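You operate a simulated robot arm through the tools that you are given. There is no shell and no other tool.

Carry out the task below with a simulated robot arm. There is one attempt and no reset: what you move stays moved.

## Task
Fill the docked cylinder to its red line, set the number dial to its temperature and stopper it.
Fine: spill none; spout parked, thermometer back in the yellow rim stand; use the stopper from the orange rim stand, leave the others.

Only the result counts: the job must be done as asked and must still hold three seconds after the hand-in. Knocking over, shifting, dropping, spilling or breaking anything else fails it. Lids that push on must go on centred and level and be pressed home; caps that screw on are set level and turned clockwise until they are tight.

## Robot
A 7-joint arm with a three-finger gripper, fixed in place. Base frame: the origin is on the floor under the middle of its stand, x ahead of it, y to its left, z up; the work surface is at about z = 900. Lengths are in mm, angles in degrees, forces in N, time in s.
It reaches about 1342 mm from its shoulder. Its first joint turns from -166.0 to 166.0 degrees. Payload 2.69 kg.
Tool frame: the origin (TCP) lies between the finger pads and is the grasp point; the fingertips stand 30 mm ahead of it; z points along the fingers, y is the line along which they close. The gripper opens to 128 mm; its body begins 117 mm behind the TCP.
Orientation is that of the tool frame in the base frame, as [roll, pitch, yaw] about the fixed x, y, z axes, in that order (R = Rz(yaw) Ry(pitch) Rx(roll)). With the fingers straight down and closing along the base's y, the tool's x points along the base's -x, its y along +y and its z along -z.

## Interface
- The arm moves only by the tool step_arm. Its argument "plan" is a list of rows, each a list of 7 numbers: the gripper command, from -1 (fully open) to 1 (shut), values between in proportion, then the shift along the tool's x, y, z in mm, then the turn, a rotation vector about the tool's x, y, z in degrees. In form: [[grip, tx, ty, tz, wx, wy, wz], ...]. A call has 1 to 20 rows; each row shifts and turns the commanded pose from where the row before left it, along the tool's axes as they then stand. A row lasts 0.2 s, in which the tool goes at most 50 mm and 8.6 degrees; a call with a longer step from one row to the next is refused whole, and so is a gripper value outside its range. Where a pose cannot be reached the arm comes as near as it can. A force on the tool above 40 N (or 10 N above the force at the start of the call, whichever is more), or a blocked arm, ends the call early, and 0.2 s more pass. The fingers move at their own pace (about 127 mm/s each) and stop on an object; they squeeze with about 25 N. The grip force told is the motor's: it shows also when the fingers shut on nothing. Time passes only in rows, and 0.2 s behind the last, so rows that do not move let the fingers close. The reply holds the time, the measured pose of the TCP, the force on the tool along the base axes, the opening and the grip force, in the units named above and with some noise, with the torque about the TCP (base axes, N m) and any sound that the robot's microphone picked up.
- Cameras (640 x 400 px; columns grow to the right, rows downward): "scene" is fixed at [399.1, -498.2, 1534.3]; the picture's right is [0.75, -0.66, 0.00], its down [-0.35, -0.40, -0.85] and it looks along [0.56, 0.64, -0.53] (base axes); focal length 260 px, centre (320, 200). "wrist" rides on the gripper at [58, 54, -131] in the tool frame; the picture's right is [-0.68, 0.74, 0.00], its down [-0.62, -0.57, -0.55] and it looks along [-0.40, -0.37, 0.84] (tool axes); focal length 234 px, centre (320, 200).
- snapshot(camera): a new picture of that camera. The clock stands still meanwhile.
- move_column(by): moves the trunk up (or, below 0, down) by that many mm; the arm rides with it, the base frame stays. It gives what a move gives, with no picture.
- pixel_to_xyz(camera, pixels): for up to 12 pixels [column, row] of the newest picture of that camera ("zoom" is the newest enlarged one), the place [x, y, z] in the base frame of the surface seen there, good to about 3 mm. The clock stands still meanwhile.
- zoom(camera, box): a new picture of the part [left, top, right, bottom] of that camera's present view, enlarged. The clock stands still meanwhile.
- finish_job(): hands the job in; it is judged then, once.

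Unless the task says otherwise, let go and move clear before handing in.

The tools are called after "Call:" as a command line: name --pt "numbers of a row" for each row, then --argument value for the rest, lists and objects as JSON in quotes. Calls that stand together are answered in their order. step_arm: Moves the arm, as the interface text tells. Its arguments: {"type":"object","properties":{"plan":{"type":"array","items":{"type":"array","items":{"type":"number"}}}},"required":["plan"]} The other tools are called the same way: move_column (by) moves the trunk up or down; snapshot (camera) takes a picture; pixel_to_xyz (camera, pixels) gives the place of the surface under pixels of a picture; zoom (camera, box) takes an enlarged picture of a part of a camera's view; finish_job () hands the job in.

At the start:

```text
time: 0.0
ee_pos: [727.8, 290.1, 1378.0]
tool_rot: [-180.0, 0.1, -179.9]
force: [0.2, -0.3, -0.4]
moment: [-0.01, 0.04, -0.02]
grip_width: 127.9
grasp_force: 0.2
trunk travel left (down, up): [-175.0, 175.0]
```

scene: 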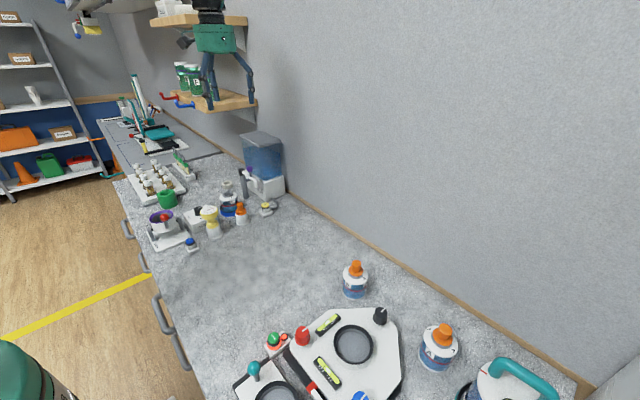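
wrist: 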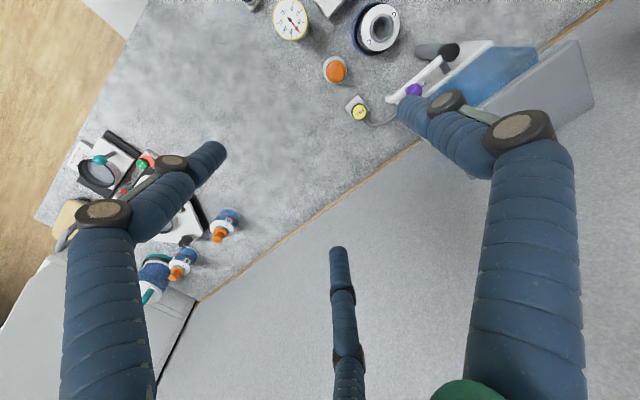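

The first pictures show a bench with a tank (about scene pixel 262,160), some items around (150-270, 170-250), and other plates further right. I'll zoom in to identify the cylinder, dial, stoppers, thermometer and spout.

Call:
zoom --camera "scene" --box '[110, 120, 300, 260]'

Call:
zoom --camera "scene" --box '[220, 250, 580, 400]'

Call:
zoom --camera "wrist" --box '[220, 0, 480, 150]'

```text
2.86 times, centred on (205, 190) of scene
```

zoom: 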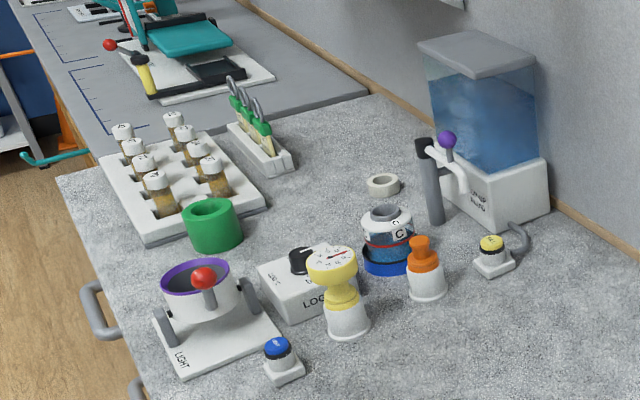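

```text
1.78 times, centred on (400, 325) of scene
```

zoom: 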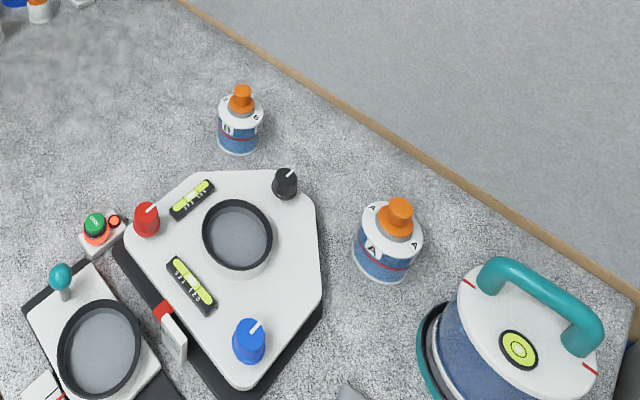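

```text
2.46 times, centred on (350, 75) of wrist
```

zoom: 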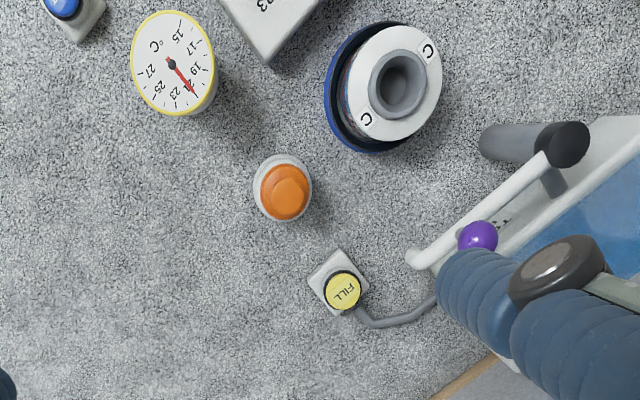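

The cylinder C sits in a blue dock (zoom 388,240); a yellow-faced thermometer, an orange stopper in a stand, a LOG box with black dial, FILL button, and a swing spout with purple knob are nearby. I'll enlarge each of these.

Call:
zoom --camera "scene" --box '[210, 165, 290, 215]'

Call:
zoom --camera "scene" --box '[180, 185, 260, 245]'

Call:
zoom --camera "wrist" --box '[260, 0, 420, 100]'

Call:
zoom --camera "scene" --box '[230, 120, 300, 220]'

```text
8.00 times, centred on (250, 190) of scene
```

zoom: 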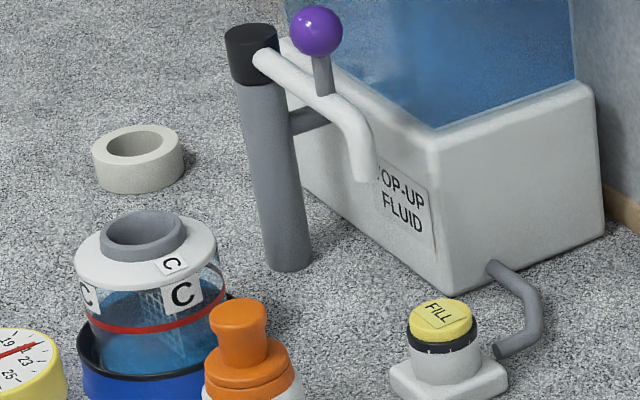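

```text
6.67 times, centred on (220, 215) of scene
```

zoom: 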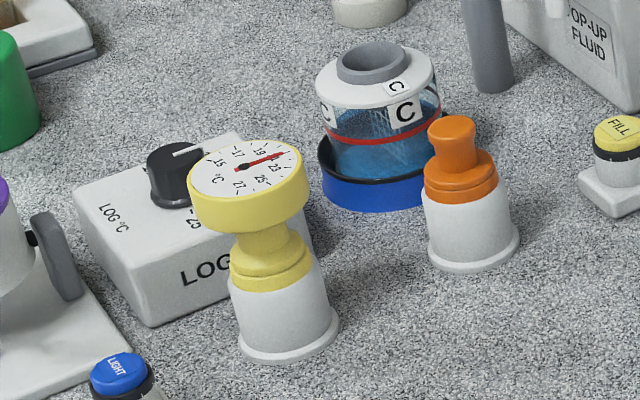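

```text
4.00 times, centred on (340, 50) of wrist
```

zoom: 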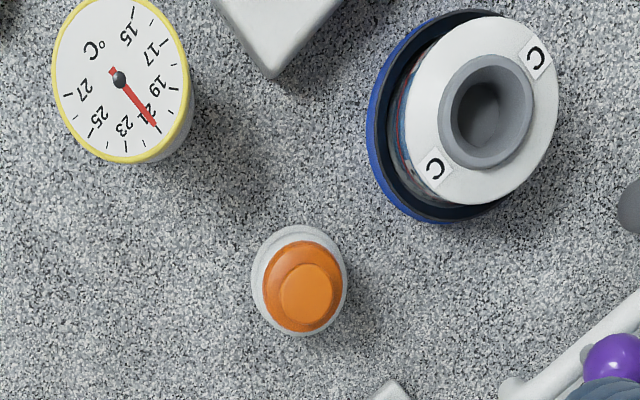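

```text
4.00 times, centred on (265, 170) of scene
```

zoom: 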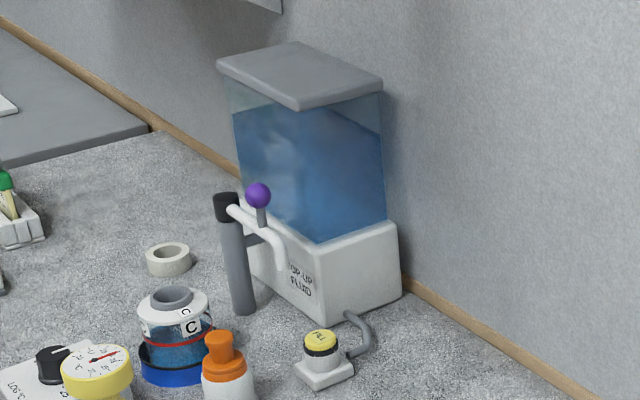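

The spout is parked over the tank side with a purple knob; liquid in C looks slightly under the red line (zoom 150,330). I'll get 3D positions of the key features.

Call:
pixel_to_xyz --camera "scene" --pixels '[[249.6, 168.7], [241.5, 168.5], [251, 178], [256, 187], [265, 204.4], [239.7, 204.0], [224, 195.5], [228, 199], [231.8, 195], [212, 211], [206, 210], [247, 196]]'

Call:
zoom --camera "scene" --box '[215, 185, 245, 215]'

Call:
zoom --camera "scene" --box '[185, 195, 225, 235]'

```text
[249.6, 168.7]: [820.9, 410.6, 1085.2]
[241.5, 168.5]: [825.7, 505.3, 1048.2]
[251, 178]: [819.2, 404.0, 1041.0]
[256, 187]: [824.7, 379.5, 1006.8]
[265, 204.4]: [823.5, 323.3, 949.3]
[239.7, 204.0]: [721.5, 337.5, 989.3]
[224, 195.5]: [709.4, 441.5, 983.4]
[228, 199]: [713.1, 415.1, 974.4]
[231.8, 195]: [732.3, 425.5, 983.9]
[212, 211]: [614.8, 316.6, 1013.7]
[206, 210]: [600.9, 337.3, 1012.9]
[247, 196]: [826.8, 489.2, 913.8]
```

```text
13.33 times, centred on (230, 200) of scene
```

zoom: 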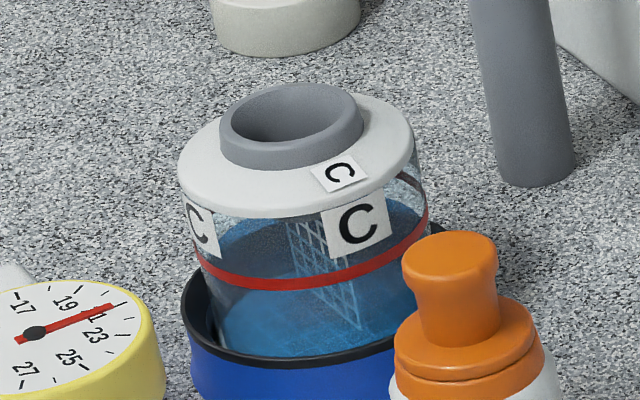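

```text
10.00 times, centred on (205, 215) of scene
```

zoom: 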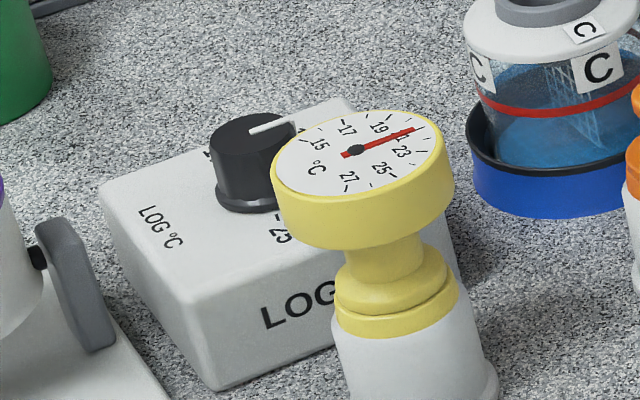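

The scene gives me: knob ≈ (821,411,1085), pivot post ≈ (826,500), FILL button ≈ (823,323,949), stopper top ≈ (721,337,989), C neck ≈ (720,433,984), thermometer face ≈ (608,327,1013). I'll move the wrist camera to look closer at the group.

Call:
step_arm --pt "-1 23.9 29.9 25.4 0 0 0" --pt "-1 23.9 29.9 25.4 0 0 0" --pt "-1 23.9 29.9 25.4 0 0 0" --pt "-1 23.9 29.9 25.4 0 0 0" --pt "-1 23.9 29.9 25.4 0 0 0" --pt "-1 23.9 29.9 25.4 0 0 0" --pt "-1 23.9 29.9 25.4 0 0 0"

Call:
snapshot --camera "wrist"

Call:
snapshot --camera "scene"

```text
time: 1.6
ee_pos: [560.8, 499.6, 1200.8]
tool_rot: [180.0, 0.0, 179.9]
force: [0.0, 0.1, -0.3]
moment: [-0.01, -0.01, 0.02]
grip_width: 128.1
grasp_force: 0.0
trunk travel left (down, up): [-175.0, 175.0]
```

```text
taken
```

wrist: 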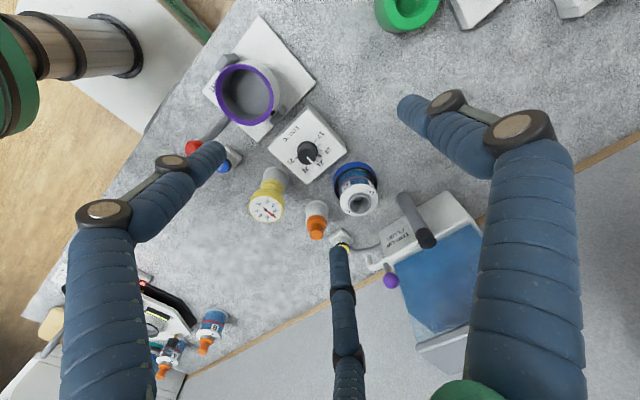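

```text
taken
```

scene: 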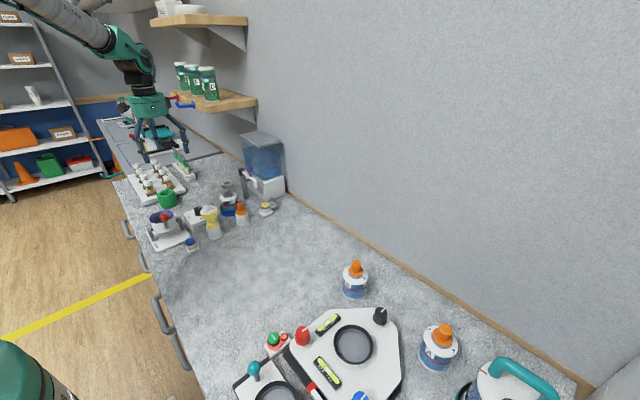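

The wrist picture shows three fingers: tips at (215,150), (405,110) and (337,245). I'll zoom on the object group and test closing the gripper in free air to see how the fingers meet.

Call:
zoom --camera "wrist" --box '[220, 100, 420, 230]'

Call:
step_arm --pt "1 0 0 0 0 0 0" --pt "1 0 0 0 0 0 0" --pt "1 0 0 0 0 0 0" --pt "1 0 0 0 0 0 0"

Call:
snapshot --camera "wrist"

```text
3.08 times, centred on (320, 165) of wrist
```

zoom: 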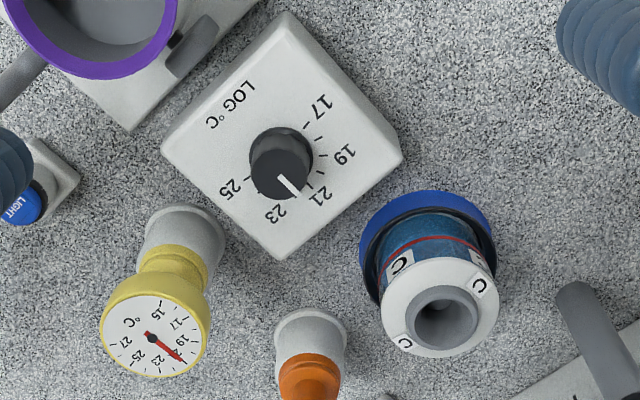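

```text
time: 2.6
ee_pos: [560.8, 498.4, 1199.7]
tool_rot: [180.0, -0.1, -180.0]
force: [0.4, -0.5, 0.5]
moment: [-0.02, -0.03, 0.02]
grip_width: 2.2
grasp_force: 24.7
trunk travel left (down, up): [-175.0, 175.0]
```

```text
taken
```

wrist: 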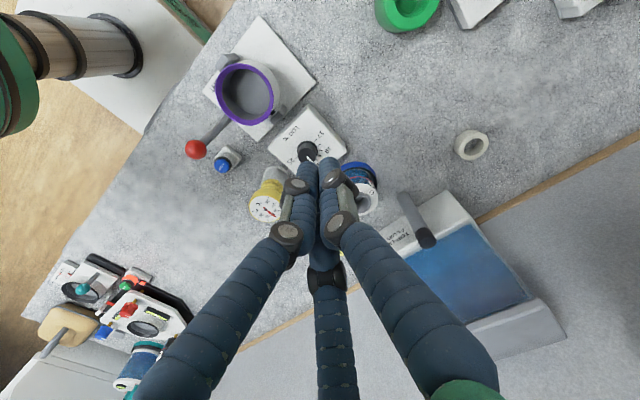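

The gripper is centric: three fingers meet in the centre (wrist ~ (315,165)). The LOG dial scale runs 17–25 with pointer now near 22. I'll reopen and survey the tank, spout and C geometry with point queries.

Call:
pixel_to_xyz --camera "wrist" --pixels '[[307, 146], [307, 122], [340, 148], [408, 200], [427, 238], [480, 260], [440, 205], [472, 145], [265, 215], [195, 149], [222, 163], [365, 200]]'

Call:
pixel_to_xyz --camera "scene" --pixels '[[243, 140], [255, 150], [270, 158], [262, 185], [270, 190], [285, 180], [265, 130], [244, 172], [246, 198], [256.5, 187.5], [254, 180], [222, 180]]'

Call:
step_arm --pt "-1 0 0 0 0 0 0" --pt "-1 0 0 0 0 0 0" --pt "-1 0 0 0 0 0 0"

```text
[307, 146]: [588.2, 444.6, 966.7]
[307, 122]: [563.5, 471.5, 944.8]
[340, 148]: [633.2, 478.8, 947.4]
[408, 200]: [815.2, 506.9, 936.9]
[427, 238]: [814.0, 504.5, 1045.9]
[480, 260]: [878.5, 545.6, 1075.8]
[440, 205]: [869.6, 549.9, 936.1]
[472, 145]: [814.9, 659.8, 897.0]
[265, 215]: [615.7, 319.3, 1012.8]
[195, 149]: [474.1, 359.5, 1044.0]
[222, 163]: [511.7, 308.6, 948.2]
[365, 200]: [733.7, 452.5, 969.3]
```

```text
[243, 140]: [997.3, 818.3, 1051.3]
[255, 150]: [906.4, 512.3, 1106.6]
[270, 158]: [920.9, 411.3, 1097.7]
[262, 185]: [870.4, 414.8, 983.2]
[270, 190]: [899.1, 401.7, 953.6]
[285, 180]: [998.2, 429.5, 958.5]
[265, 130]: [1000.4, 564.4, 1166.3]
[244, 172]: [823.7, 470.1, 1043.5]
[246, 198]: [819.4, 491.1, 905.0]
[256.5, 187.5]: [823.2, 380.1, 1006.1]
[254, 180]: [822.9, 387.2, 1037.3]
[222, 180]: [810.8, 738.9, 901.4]
```

```text
time: 3.4
ee_pos: [560.1, 498.0, 1201.3]
tool_rot: [-180.0, -0.1, -179.9]
force: [0.1, -0.1, -0.2]
moment: [0.01, 0.01, 0.0]
grip_width: 127.8
grasp_force: 0.0
trunk travel left (down, up): [-175.0, 175.0]
```

Now I move the wrist camera nearer the spout and cylinder for accurate measurements (tank face ≈ x 870–905, post ≈ (820,502)).

Call:
step_arm --pt "-1 -42 -2.75 7.5 0 0 0" --pt "-1 -42 -2.75 7.5 0 0 0" --pt "-1 -42 -2.75 7.5 0 0 0" --pt "-1 -42 -2.75 7.5 0 0 0"

Call:
snapshot --camera "wrist"

Call:
snapshot --camera "scene"

```text
time: 4.4
ee_pos: [728.7, 488.2, 1170.3]
tool_rot: [-179.9, 0.0, 179.9]
force: [-1.1, 0.0, -0.6]
moment: [0.02, -0.04, 0.02]
grip_width: 127.8
grasp_force: 0.0
trunk travel left (down, up): [-175.0, 175.0]
```

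```text
taken
```

wrist: 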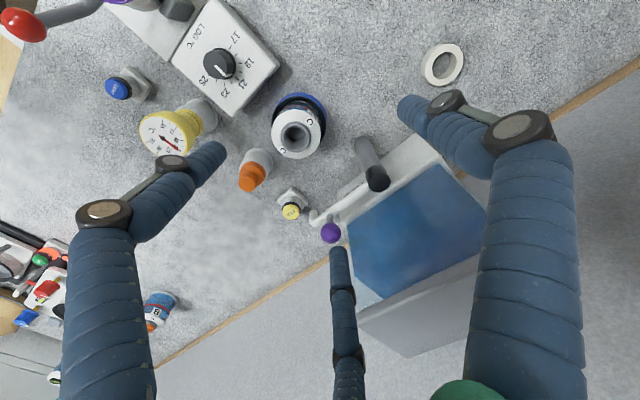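

```text
taken
```

scene: 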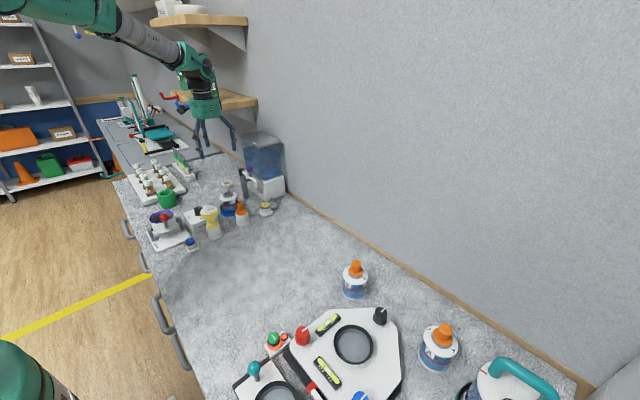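

Call:
zoom --camera "wrist" --box '[260, 80, 420, 260]'

Call:
pixel_to_xyz --camera "wrist" --pixels '[[330, 233], [378, 178], [312, 213], [330, 214], [350, 202], [291, 212], [291, 208], [296, 147], [282, 137], [310, 137], [282, 126], [308, 122]]'

```text
2.22 times, centred on (340, 170) of wrist
```

zoom: 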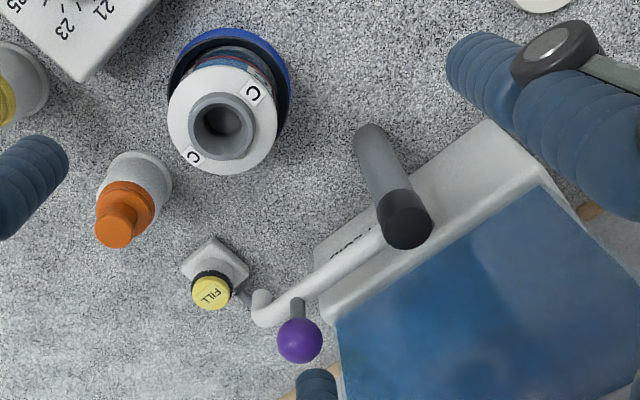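

```text
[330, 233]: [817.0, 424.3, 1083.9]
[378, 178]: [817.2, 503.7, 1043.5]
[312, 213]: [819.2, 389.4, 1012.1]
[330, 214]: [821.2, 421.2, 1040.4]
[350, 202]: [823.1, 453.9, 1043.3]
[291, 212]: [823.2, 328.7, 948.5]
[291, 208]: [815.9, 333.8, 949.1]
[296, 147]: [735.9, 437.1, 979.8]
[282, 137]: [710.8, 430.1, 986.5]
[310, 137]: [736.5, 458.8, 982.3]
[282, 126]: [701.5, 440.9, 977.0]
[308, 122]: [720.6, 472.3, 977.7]
```

Spout estimate: pivot ≈ (820,503), knob ball ≈ (825,420,1077), tip radius ≈ 119; C's neck centre ≈ (723,442) at radius ≈ 115, so a ~58° swing. Checking tank lid clearance before I approach the knob.

Call:
zoom --camera "scene" --box '[230, 125, 300, 175]'

Call:
pixel_to_xyz --camera "scene" --pixels '[[260, 144], [260, 147], [250, 140], [241.5, 136], [241.5, 134], [275, 144], [262, 178], [240, 160]]'

Call:
pixel_to_xyz --camera "wrist" --pixels '[[365, 300], [345, 240], [370, 215], [420, 340], [480, 262], [400, 170], [420, 190], [465, 265], [380, 310]]'

```text
8.00 times, centred on (265, 150) of scene
```

zoom: 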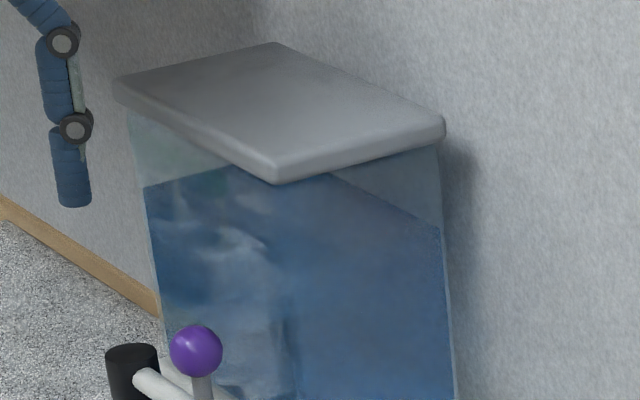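

```text
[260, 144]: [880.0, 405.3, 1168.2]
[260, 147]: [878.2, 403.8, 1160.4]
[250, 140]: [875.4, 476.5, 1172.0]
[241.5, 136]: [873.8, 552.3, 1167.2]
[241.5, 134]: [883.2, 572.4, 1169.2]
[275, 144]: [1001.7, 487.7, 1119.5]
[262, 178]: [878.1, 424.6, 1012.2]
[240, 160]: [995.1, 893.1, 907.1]
```

```text
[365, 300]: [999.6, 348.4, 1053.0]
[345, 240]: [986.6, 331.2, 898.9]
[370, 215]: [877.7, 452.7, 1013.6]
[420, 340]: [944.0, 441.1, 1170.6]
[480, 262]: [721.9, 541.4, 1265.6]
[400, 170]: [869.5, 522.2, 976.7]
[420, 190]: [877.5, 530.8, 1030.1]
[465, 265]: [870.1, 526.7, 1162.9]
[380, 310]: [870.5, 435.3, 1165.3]
```

The tank lid spans x ≥ 870, z up to 1172, so the gripper beside the knob (x≈825) needs care. I'll look at the gripper's shape at a partial opening to judge clearance.

Call:
step_arm --pt "0.2 0 0 0 0 0 0" --pt "0.2 0 0 0 0 0 0" --pt "0.2 0 0 0 0 0 0"

Call:
zoom --camera "scene" --box '[160, 60, 280, 170]'

Call:
snapshot --camera "wrist"

```text
time: 5.2
ee_pos: [727.7, 487.4, 1170.8]
tool_rot: [-180.0, 0.0, -180.0]
force: [0.0, -0.1, -0.4]
moment: [0.04, 0.05, 0.0]
grip_width: 51.5
grasp_force: 0.1
trunk travel left (down, up): [-175.0, 175.0]
```

```text
3.64 times, centred on (220, 115) of scene
```

zoom: 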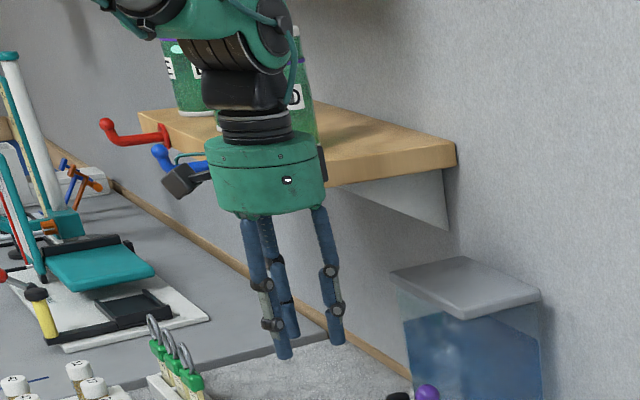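

```text
taken
```

wrist: 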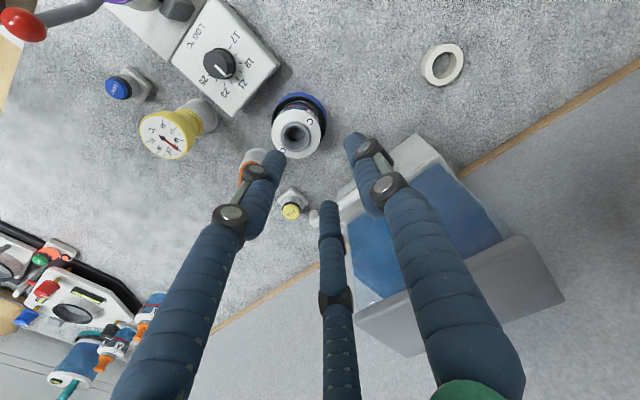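

The palm radius is roughly 65 mm so I'll lean the gripper away from the tank. First a strong zoom on C to see the present liquid level against the red line.

Call:
zoom --camera "scene" --box '[219, 190, 239, 212]'

Call:
zoom --camera "wrist" --box '[265, 85, 335, 165]'

Call:
zoom --camera "scene" --box '[255, 195, 280, 220]'

```text
16.00 times, centred on (229, 201) of scene
```

zoom: 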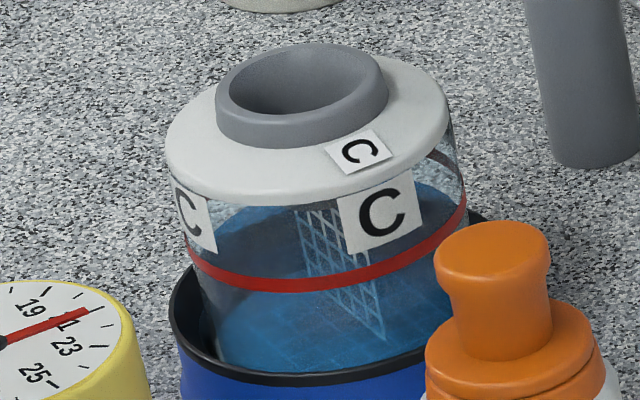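

```text
5.00 times, centred on (300, 125) of wrist
```

zoom: 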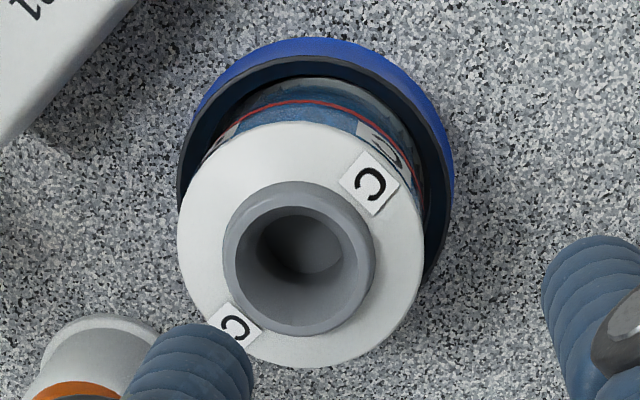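

```text
16.00 times, centred on (268, 208) of scene
```

zoom: 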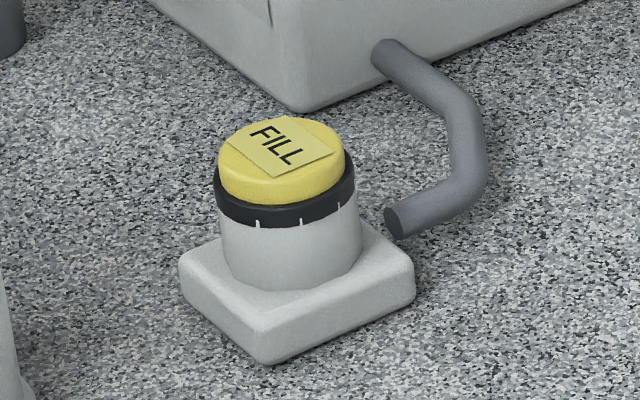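

The level is hard to read through the tinted glass; I'll test whether point queries on the glass of C give the red line height and the liquid surface.

Call:
zoom --camera "scene" --box '[219, 190, 239, 212]'

Call:
pixel_to_xyz --camera "zoom" --pixels '[[290, 283], [215, 265], [420, 250], [280, 320], [250, 340], [260, 240], [240, 250], [300, 260], [320, 340], [210, 310], [360, 190], [300, 120]]'

```text
16.00 times, centred on (229, 201) of scene
```

zoom: 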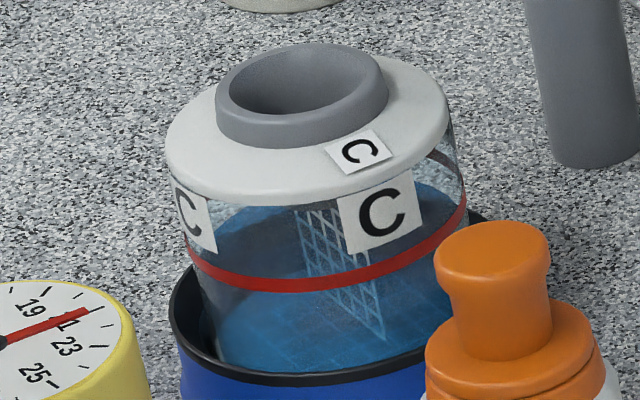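

```text
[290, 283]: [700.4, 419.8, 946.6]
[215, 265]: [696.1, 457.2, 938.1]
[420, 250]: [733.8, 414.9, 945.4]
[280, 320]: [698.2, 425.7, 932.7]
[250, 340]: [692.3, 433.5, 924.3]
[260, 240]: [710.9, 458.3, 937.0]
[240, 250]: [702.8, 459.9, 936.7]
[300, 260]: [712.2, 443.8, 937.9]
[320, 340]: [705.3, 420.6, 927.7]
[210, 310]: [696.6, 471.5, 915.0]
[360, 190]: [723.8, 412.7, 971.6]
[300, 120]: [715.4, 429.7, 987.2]
```

Very useful: depth goes through the glass – liquid surface at z ≈ 937, red line at z ≈ 946 (zoom pixels (260,240) and (290,283)), so about 9 mm is missing. Now I orient the gripper (leaning away from the tank) and move to a pre-grasp above the purple knob.

Call:
step_arm --pt "0.1 0 0 0 0 0 7.5" --pt "0.1 0 0 0 0 0 7.5" --pt "0.1 0 0 0 0 0 7.5" --pt "0.1 0 0 0 0 0 7.5" --pt "0.1 0 0 0 -3.33 -5.77 0" --pt "0.1 0 0 0 -3.33 -5.77 0" --pt "0.1 0 0 0 -3.33 -5.77 0" --pt "0.1 -28.5 -9.3 14.4 0 0 0" --pt "0.1 -28.5 -9.3 14.4 0 0 0" --pt "0.1 -28.5 -9.3 14.4 0 0 0"

Call:
snapshot --camera "wrist"

Call:
zoom --camera "scene" --box '[190, 90, 300, 215]'

```text
time: 7.4
ee_pos: [799.2, 420.2, 1149.6]
tool_rot: [169.8, 17.2, 148.4]
force: [0.8, -0.5, 0.8]
moment: [0.01, 0.02, -0.02]
grip_width: 57.4
grasp_force: 0.1
trunk travel left (down, up): [-175.0, 175.0]
```

```text
taken
```

wrist: 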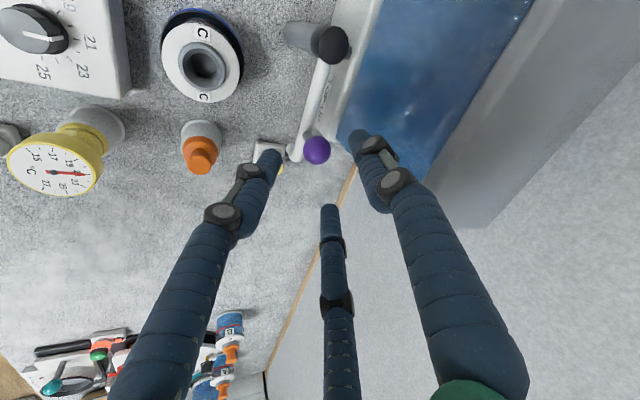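

```text
3.20 times, centred on (245, 152) of scene
```

zoom: 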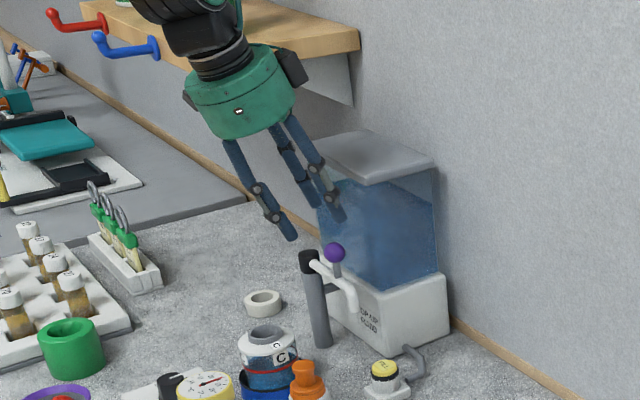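

The gripper is leaning away from the tank and the knob is visible at wrist (316,151), between the fingers. I'll measure the knob again from here before descending.

Call:
zoom --camera "wrist" --box '[260, 10, 380, 180]'

Call:
pixel_to_xyz --camera "wrist" --pixels '[[316, 150], [305, 150], [327, 150], [316, 140], [316, 161], [334, 43], [310, 120], [318, 90], [293, 151], [202, 65], [180, 60], [226, 66]]'

```text
2.35 times, centred on (320, 95) of wrist
```

zoom: 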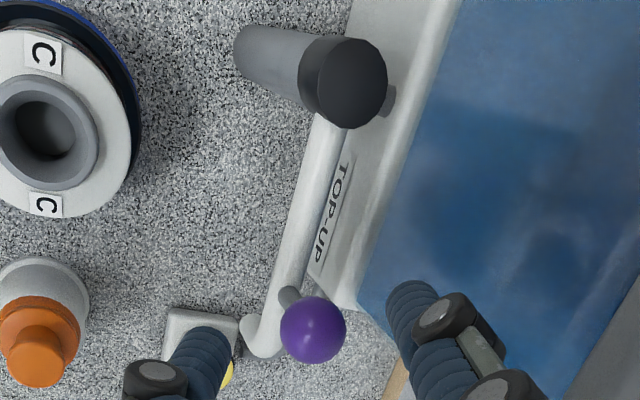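

```text
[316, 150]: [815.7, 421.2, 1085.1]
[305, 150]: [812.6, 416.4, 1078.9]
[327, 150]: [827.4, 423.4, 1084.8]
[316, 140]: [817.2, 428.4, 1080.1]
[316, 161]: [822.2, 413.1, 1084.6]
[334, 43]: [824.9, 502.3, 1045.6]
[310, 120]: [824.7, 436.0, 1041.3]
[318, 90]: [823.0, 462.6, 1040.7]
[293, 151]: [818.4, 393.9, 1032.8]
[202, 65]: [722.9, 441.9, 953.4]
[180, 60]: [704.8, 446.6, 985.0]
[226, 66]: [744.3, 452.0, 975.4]
```

Knob centre averages to ≈ (823,419,1076) and pivot ≈ (822,503). Descending along the tool axis onto the knob, then closing.

Call:
step_arm --pt "0.1 -0.2 -0.3 23.3 0 0 0" --pt "0.1 -0.2 -0.3 23.3 0 0 0" --pt "0.1 -0.2 -0.3 23.3 0 0 0"

Call:
snapshot --camera "wrist"

Call:
zoom --camera "scene" --box '[210, 110, 290, 210]'

```text
time: 8.2
ee_pos: [824.3, 420.2, 1083.2]
tool_rot: [169.7, 17.3, 148.4]
force: [-0.3, -0.4, 0.0]
moment: [0.0, 0.0, 0.05]
grip_width: 57.4
grasp_force: 0.1
trunk travel left (down, up): [-175.0, 175.0]
```

```text
taken
```

wrist: 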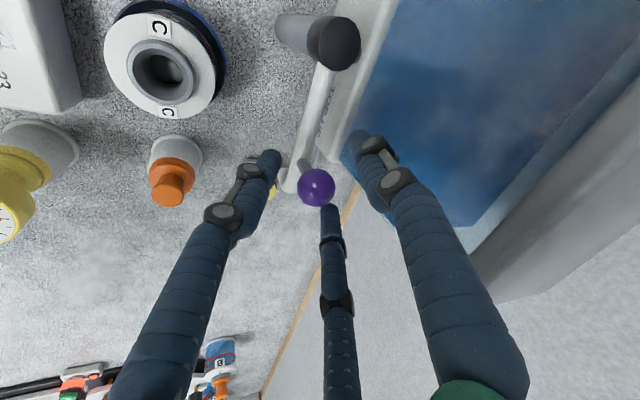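

```text
4.00 times, centred on (250, 160) of scene
```

zoom: 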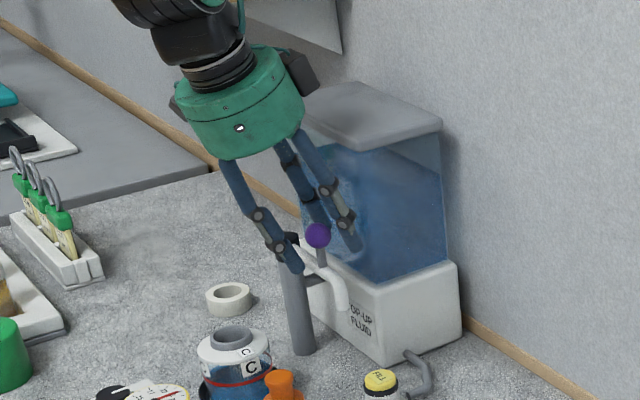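

The ball projects at (317,187), right on the tool axis about 8 mm ahead of the TCP, as intended. Closing the fingers on it.

Call:
step_arm --pt "1 0 0 0 0 0 0" --pt "1 0 0 0 0 0 0" --pt "1 0 0 0 0 0 0"

Call:
snapshot --camera "wrist"

```text
time: 9.0
ee_pos: [822.6, 421.9, 1084.2]
tool_rot: [169.7, 17.1, 148.4]
force: [-2.3, 0.3, -0.2]
moment: [0.18, 0.22, 0.05]
grip_width: 27.9
grasp_force: 24.4
trunk travel left (down, up): [-175.0, 175.0]
```

```text
taken
```

wrist: 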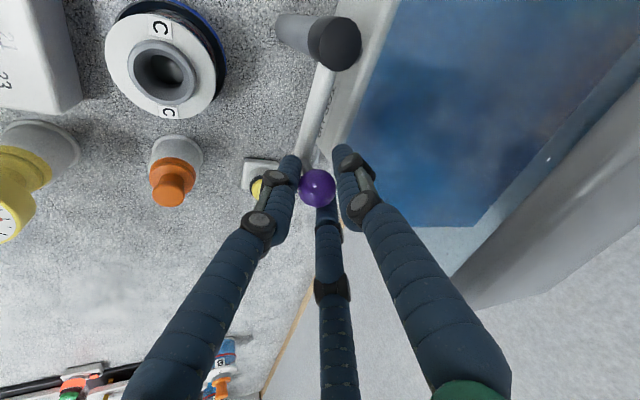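

Grip is solid (27.9 mm, 24 N). Now swinging the knob clockwise about the pivot at (822,503), turning the tool with it; first 20° to check the forces.

Call:
step_arm --pt "1 6.05 -3.12 -2.47 1.48 -0.855 4.7" --pt "1 6.05 -3.12 -2.47 1.48 -0.855 4.7" --pt "1 6.05 -3.12 -2.47 1.48 -0.855 4.7" --pt "1 6.05 -3.12 -2.47 1.48 -0.855 4.7"

Call:
zoom --camera "scene" --box '[200, 130, 290, 220]'

```text
time: 10.0
ee_pos: [795.9, 426.3, 1084.4]
tool_rot: [169.8, 17.2, 128.4]
force: [-3.9, -7.2, -2.0]
moment: [-0.06, 0.12, 0.03]
grip_width: 27.0
grasp_force: 24.7
trunk travel left (down, up): [-175.0, 175.0]
```

```text
4.44 times, centred on (245, 175) of scene
```

zoom: 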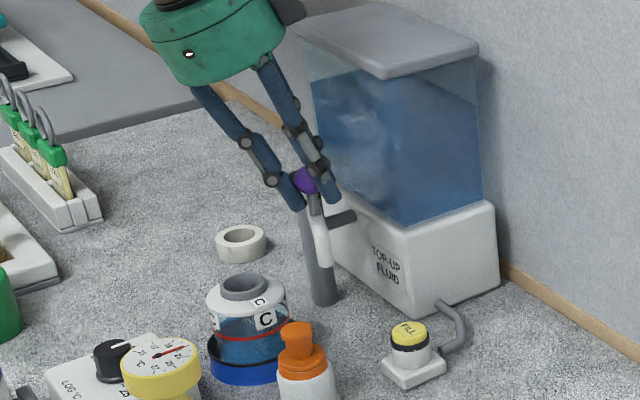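

The spout swings freely with small forces. Continuing another 35°.

Call:
step_arm --pt "1 6.05 -3.12 -2.47 1.48 -0.855 4.7" --pt "1 6.05 -3.12 -2.47 1.48 -0.855 4.7" --pt "1 6.05 -3.12 -2.47 1.48 -0.855 4.7" --pt "1 6.05 -3.12 -2.47 1.48 -0.855 4.7" --pt "1 6.05 -3.12 -2.47 1.48 -0.855 4.7" --pt "1 6.05 -3.12 -2.47 1.48 -0.855 4.7" --pt "1 6.05 -3.12 -2.47 1.48 -0.855 4.7"

Call:
zoom --camera "scene" --box '[200, 150, 270, 220]'

Call:
snapshot --camera "wrist"

```text
time: 11.6
ee_pos: [756.0, 457.1, 1083.8]
tool_rot: [169.7, 17.2, 93.4]
force: [-9.3, -3.9, -11.5]
moment: [0.04, -0.22, 0.11]
grip_width: 25.7
grasp_force: 45.0
trunk travel left (down, up): [-175.0, 175.0]
```

```text
5.71 times, centred on (235, 185) of scene
```

zoom: 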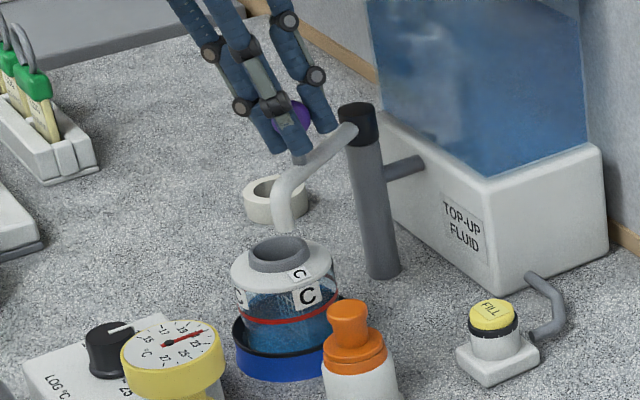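

```text
taken
```

wrist: 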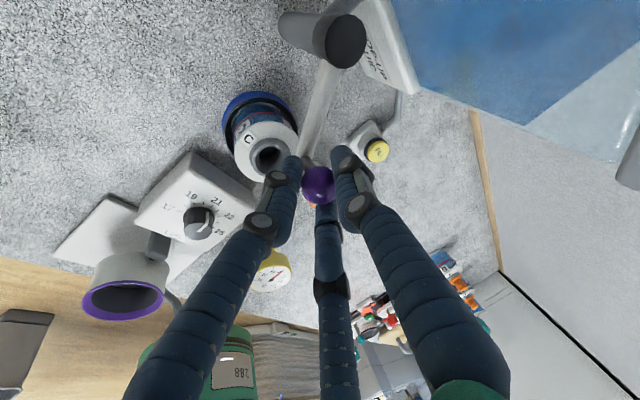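

The spout tip now appears at zoom (283,228), just over the neck (278,250). I'll measure tip vs neck positions.

Call:
zoom --camera "scene" --box '[215, 170, 250, 205]'

Call:
pixel_to_xyz --camera "zoom" --pixels '[[257, 200], [257, 180], [245, 190], [268, 190], [257, 215], [197, 270], [295, 262], [246, 248], [246, 232], [220, 300], [246, 280]]'

```text
11.43 times, centred on (232, 188) of scene
```

zoom: 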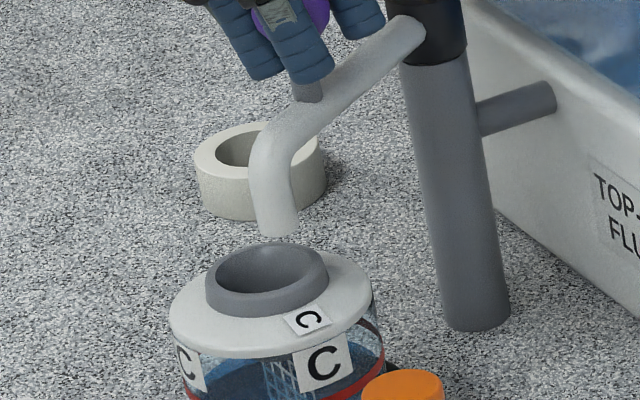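

```text
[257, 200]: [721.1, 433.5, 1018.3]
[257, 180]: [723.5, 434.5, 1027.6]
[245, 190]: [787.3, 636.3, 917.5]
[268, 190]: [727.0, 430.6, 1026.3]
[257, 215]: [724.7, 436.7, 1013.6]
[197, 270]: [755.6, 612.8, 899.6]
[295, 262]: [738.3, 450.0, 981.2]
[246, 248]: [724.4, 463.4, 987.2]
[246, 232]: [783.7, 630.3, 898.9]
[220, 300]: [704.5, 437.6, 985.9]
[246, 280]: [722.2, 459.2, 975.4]
```

Tip centre ≈ (725,438), neck centre ≈ (723,442): nearly aligned. I'll turn 2° more, then release and back off to verify from above.

Call:
step_arm --pt "1 2.42 -1.25 -0.99 0.59 -0.34 1.88" --pt "1 0 0 0 0 0 0" --pt "0.1 0 0 0 0 0 0" --pt "0.1 0 0 0 0 0 0" --pt "0.1 0 0 0 0 0 0"

Call:
step_arm --pt "0.1 0 0 -30 0 0 0" --pt "0.1 0 0 -30 0 0 0" --pt "0.1 0 0 -30 0 0 0"

Call:
snapshot --camera "wrist"

Call:
zoom --camera "scene" --box '[215, 170, 250, 205]'

```text
time: 12.8
ee_pos: [755.0, 458.7, 1084.7]
tool_rot: [169.7, 17.2, 91.4]
force: [0.5, -0.4, -0.3]
moment: [0.0, 0.02, 0.0]
grip_width: 57.6
grasp_force: 0.0
trunk travel left (down, up): [-175.0, 175.0]
```

```text
time: 13.6
ee_pos: [738.0, 473.9, 1146.5]
tool_rot: [170.7, 18.1, 91.4]
force: [-6.0, -7.7, -5.2]
moment: [0.32, -0.55, 0.45]
grip_width: 57.7
grasp_force: 0.1
trunk travel left (down, up): [-175.0, 175.0]
stopped in row 3: the force on the tool passed its limit at 52 N (the readings are from after the stop); the commanded pose is now the measured one
```

```text
taken
```

wrist: 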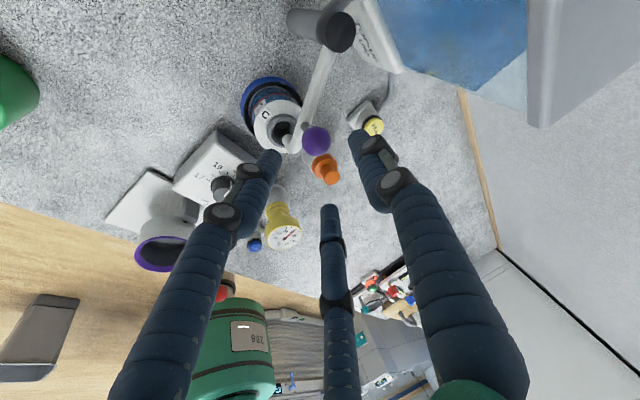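

```text
11.43 times, centred on (232, 188) of scene
```

zoom: 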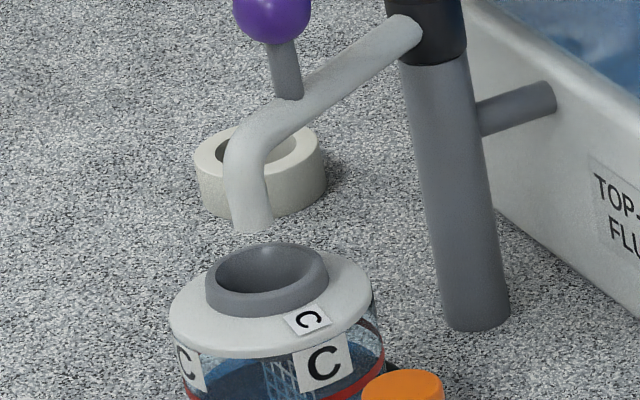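

A contact of 52 N ended the retreat – something at palm height. I must see what I touched (possibly the shelf with the hooks) before moving further.

Call:
zoom --camera "scene" --box '[120, 0, 320, 200]'

Call:
zoom --camera "scene" --box '[160, 50, 270, 120]'

Call:
pixel_to_xyz --camera "scene" --pixels '[[180, 100], [172, 97], [250, 102], [230, 95], [205, 110], [185, 105], [245, 110], [190, 85], [210, 85]]'

```text
2.00 times, centred on (220, 100) of scene
```

zoom: 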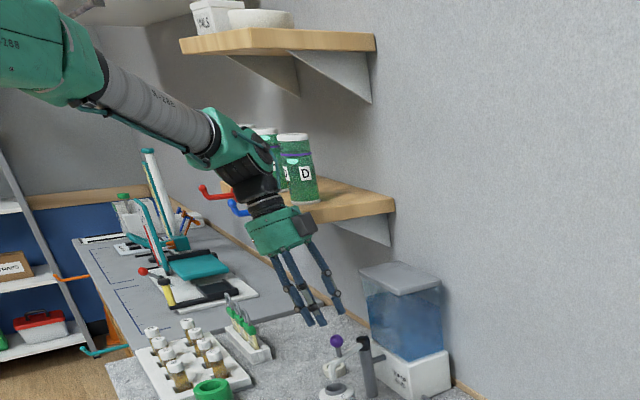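

```text
5.71 times, centred on (215, 85) of scene
```

zoom: 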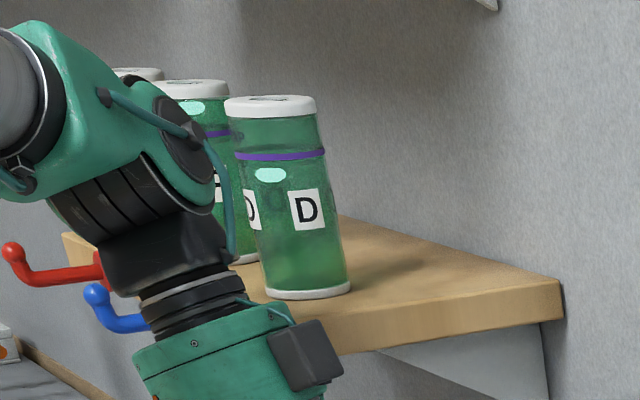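

```text
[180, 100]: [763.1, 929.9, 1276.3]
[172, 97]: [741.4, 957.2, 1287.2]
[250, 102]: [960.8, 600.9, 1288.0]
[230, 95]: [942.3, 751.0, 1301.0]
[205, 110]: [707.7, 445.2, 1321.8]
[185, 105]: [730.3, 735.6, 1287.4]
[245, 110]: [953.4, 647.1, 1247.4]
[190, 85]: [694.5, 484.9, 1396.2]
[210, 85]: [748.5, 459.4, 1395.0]
```

The camera housing touched the fixed shelf corner (~(764,600,1286)); the jars still stand. Moving away in −y first, then I'll re-measure the spout tip, which shifted a bit.

Call:
step_arm --pt "0.1 -38 -13 9.6 0 0 0" --pt "0.1 -38 -13 9.6 0 0 0"

Call:
zoom --camera "scene" --box '[140, 60, 260, 140]'

Call:
snapshot --camera "wrist"

Call:
zoom --camera "scene" --box '[215, 170, 250, 205]'

Call:
pixel_to_xyz --camera "zoom" --pixels '[[250, 224], [250, 215], [247, 195], [245, 180], [240, 224], [262, 224], [222, 298], [250, 246], [322, 285], [268, 312], [236, 310], [290, 250]]'

```text
time: 14.2
ee_pos: [715.1, 393.5, 1149.9]
tool_rot: [170.4, 17.8, 91.4]
force: [-0.1, 0.9, 0.3]
moment: [0.05, 0.03, -0.02]
grip_width: 57.5
grasp_force: 0.1
trunk travel left (down, up): [-175.0, 175.0]
```

```text
5.00 times, centred on (200, 100) of scene
```

zoom: 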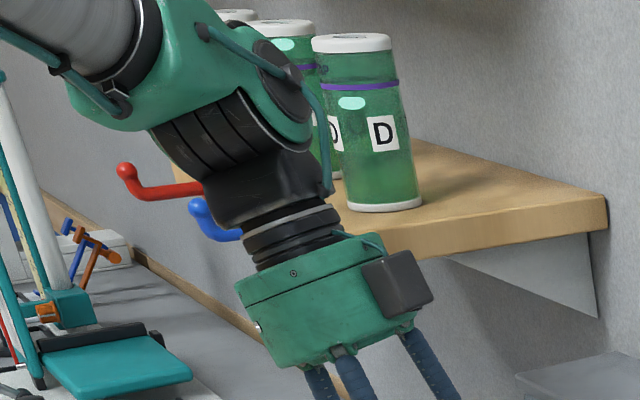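

```text
taken
```

wrist: 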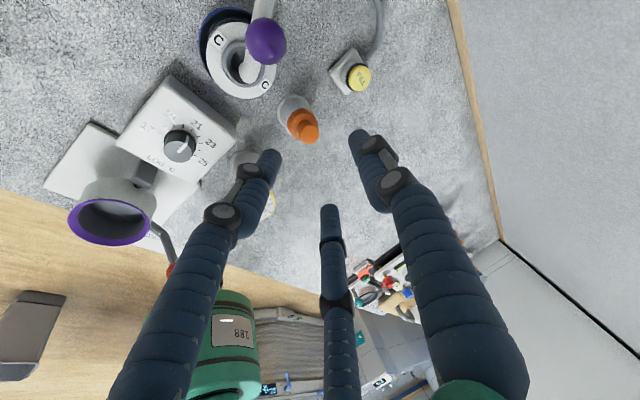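

```text
11.43 times, centred on (232, 188) of scene
```

zoom: 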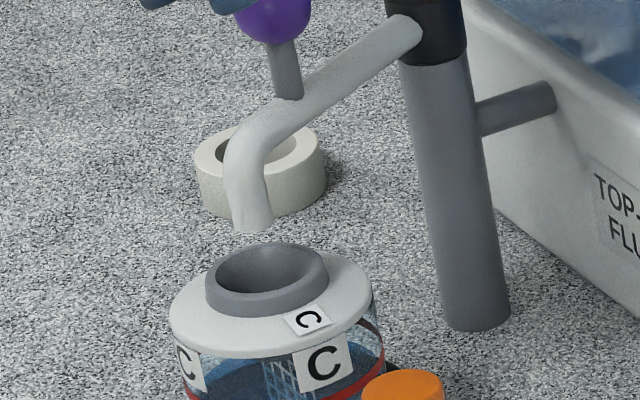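

```text
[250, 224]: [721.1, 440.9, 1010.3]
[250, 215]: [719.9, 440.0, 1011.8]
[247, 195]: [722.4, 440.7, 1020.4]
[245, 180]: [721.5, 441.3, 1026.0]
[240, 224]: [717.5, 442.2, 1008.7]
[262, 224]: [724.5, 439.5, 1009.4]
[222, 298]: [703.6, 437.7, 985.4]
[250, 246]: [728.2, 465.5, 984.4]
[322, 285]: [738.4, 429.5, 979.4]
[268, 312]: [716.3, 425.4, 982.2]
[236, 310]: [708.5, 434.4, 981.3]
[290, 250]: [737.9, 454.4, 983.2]
```

The tip centre ≈ (723,446) is over the neck centre ≈ (722,444) – well aligned – and the shelf jars are untouched. Next I measure the FILL button, straighten the tool to vertical and turn it back to its starting yaw (camera away from the tank).

Call:
pixel_to_xyz --camera "wrist" --pixels '[[360, 77], [353, 77], [367, 77], [360, 70], [360, 84], [300, 125], [305, 120], [180, 146], [190, 150], [249, 68]]'

Call:
step_arm --pt "0.6 0 0 0 3.33 5.77 0" --pt "1 0 0 0 3.33 5.77 0" --pt "1 0 0 0 3.33 5.77 0" --pt "1 0 0 0 0 0 -7.9" --pt "1 0 0 0 0 0 -7.9" --pt "1 0 0 0 0 0 -7.9" --pt "1 0 0 0 0 0 -7.9" --pt "1 0 0 0 0 0 -7.9" --pt "1 0 0 0 0 0 -7.9" --pt "1 0 0 0 0 0 -7.9" --pt "1 0 0 0 0 0 -7.9" --pt "1 0 0 0 0 0 -7.9" --pt "1 0 0 0 0 0 -7.9" --pt "1 0 0 0 0 0 -7.9"

Call:
snapshot --camera "wrist"

```text
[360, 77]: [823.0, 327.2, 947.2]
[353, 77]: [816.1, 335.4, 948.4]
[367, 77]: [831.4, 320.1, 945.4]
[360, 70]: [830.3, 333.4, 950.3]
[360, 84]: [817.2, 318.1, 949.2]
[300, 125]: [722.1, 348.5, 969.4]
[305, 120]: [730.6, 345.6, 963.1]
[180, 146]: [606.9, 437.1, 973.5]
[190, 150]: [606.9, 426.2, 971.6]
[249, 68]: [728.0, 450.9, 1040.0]
```

```text
time: 17.2
ee_pos: [718.0, 396.4, 1149.1]
tool_rot: [-179.3, -0.8, 179.7]
force: [-0.1, -0.7, 0.4]
moment: [-0.02, -0.02, 0.03]
grip_width: 2.2
grasp_force: 24.9
trunk travel left (down, up): [-175.0, 175.0]
```

```text
taken
```

wrist: 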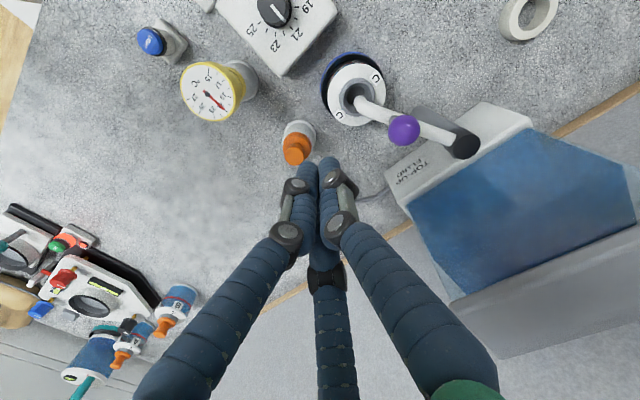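

FILL button centre ≈ (823.5,327,948.5). The tool is vertical with fingers closed; moving above the button, then down to about 20 mm over it.

Call:
step_arm --pt "1 -35.2 -23.1 0 -0.7 -0.8 0" --pt "1 -35.2 -23.1 0 0 0 0" --pt "1 -35.2 -23.1 0 0 0 0" --pt "1 0 0 37 0 0 0" --pt "1 0 0 37 0 0 0" --pt "1 0 0 37 0 0 0" --pt "1 0 0 37 0 0 0"

Call:
snapshot --camera "wrist"

Call:
snapshot --camera "scene"

Call:
zoom --camera "scene" --box '[210, 140, 290, 220]'

```text
time: 18.8
ee_pos: [823.7, 325.3, 1002.8]
tool_rot: [179.8, 0.1, 179.6]
force: [0.3, 0.3, 1.0]
moment: [0.0, -0.01, -0.02]
grip_width: 2.2
grasp_force: 25.0
trunk travel left (down, up): [-175.0, 175.0]
```

```text
taken
```

wrist: 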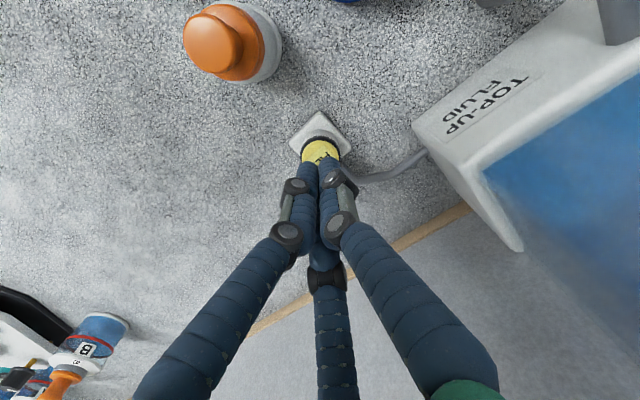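

```text
taken
```

scene: 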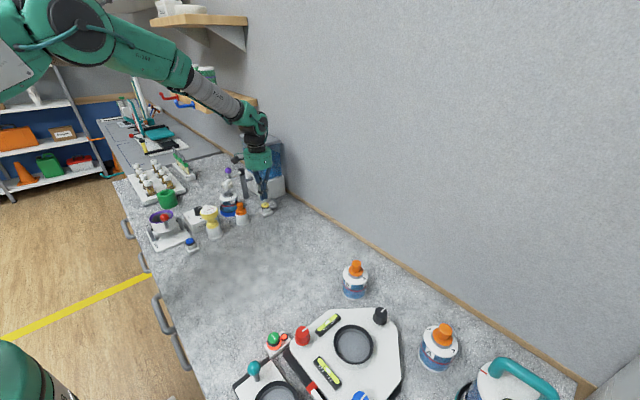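

```text
5.00 times, centred on (250, 180) of scene
```

zoom: 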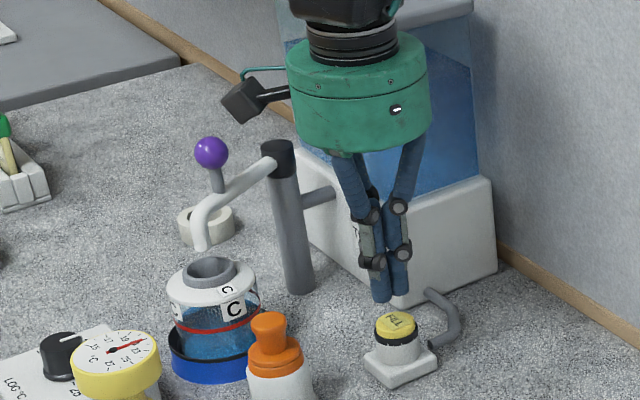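

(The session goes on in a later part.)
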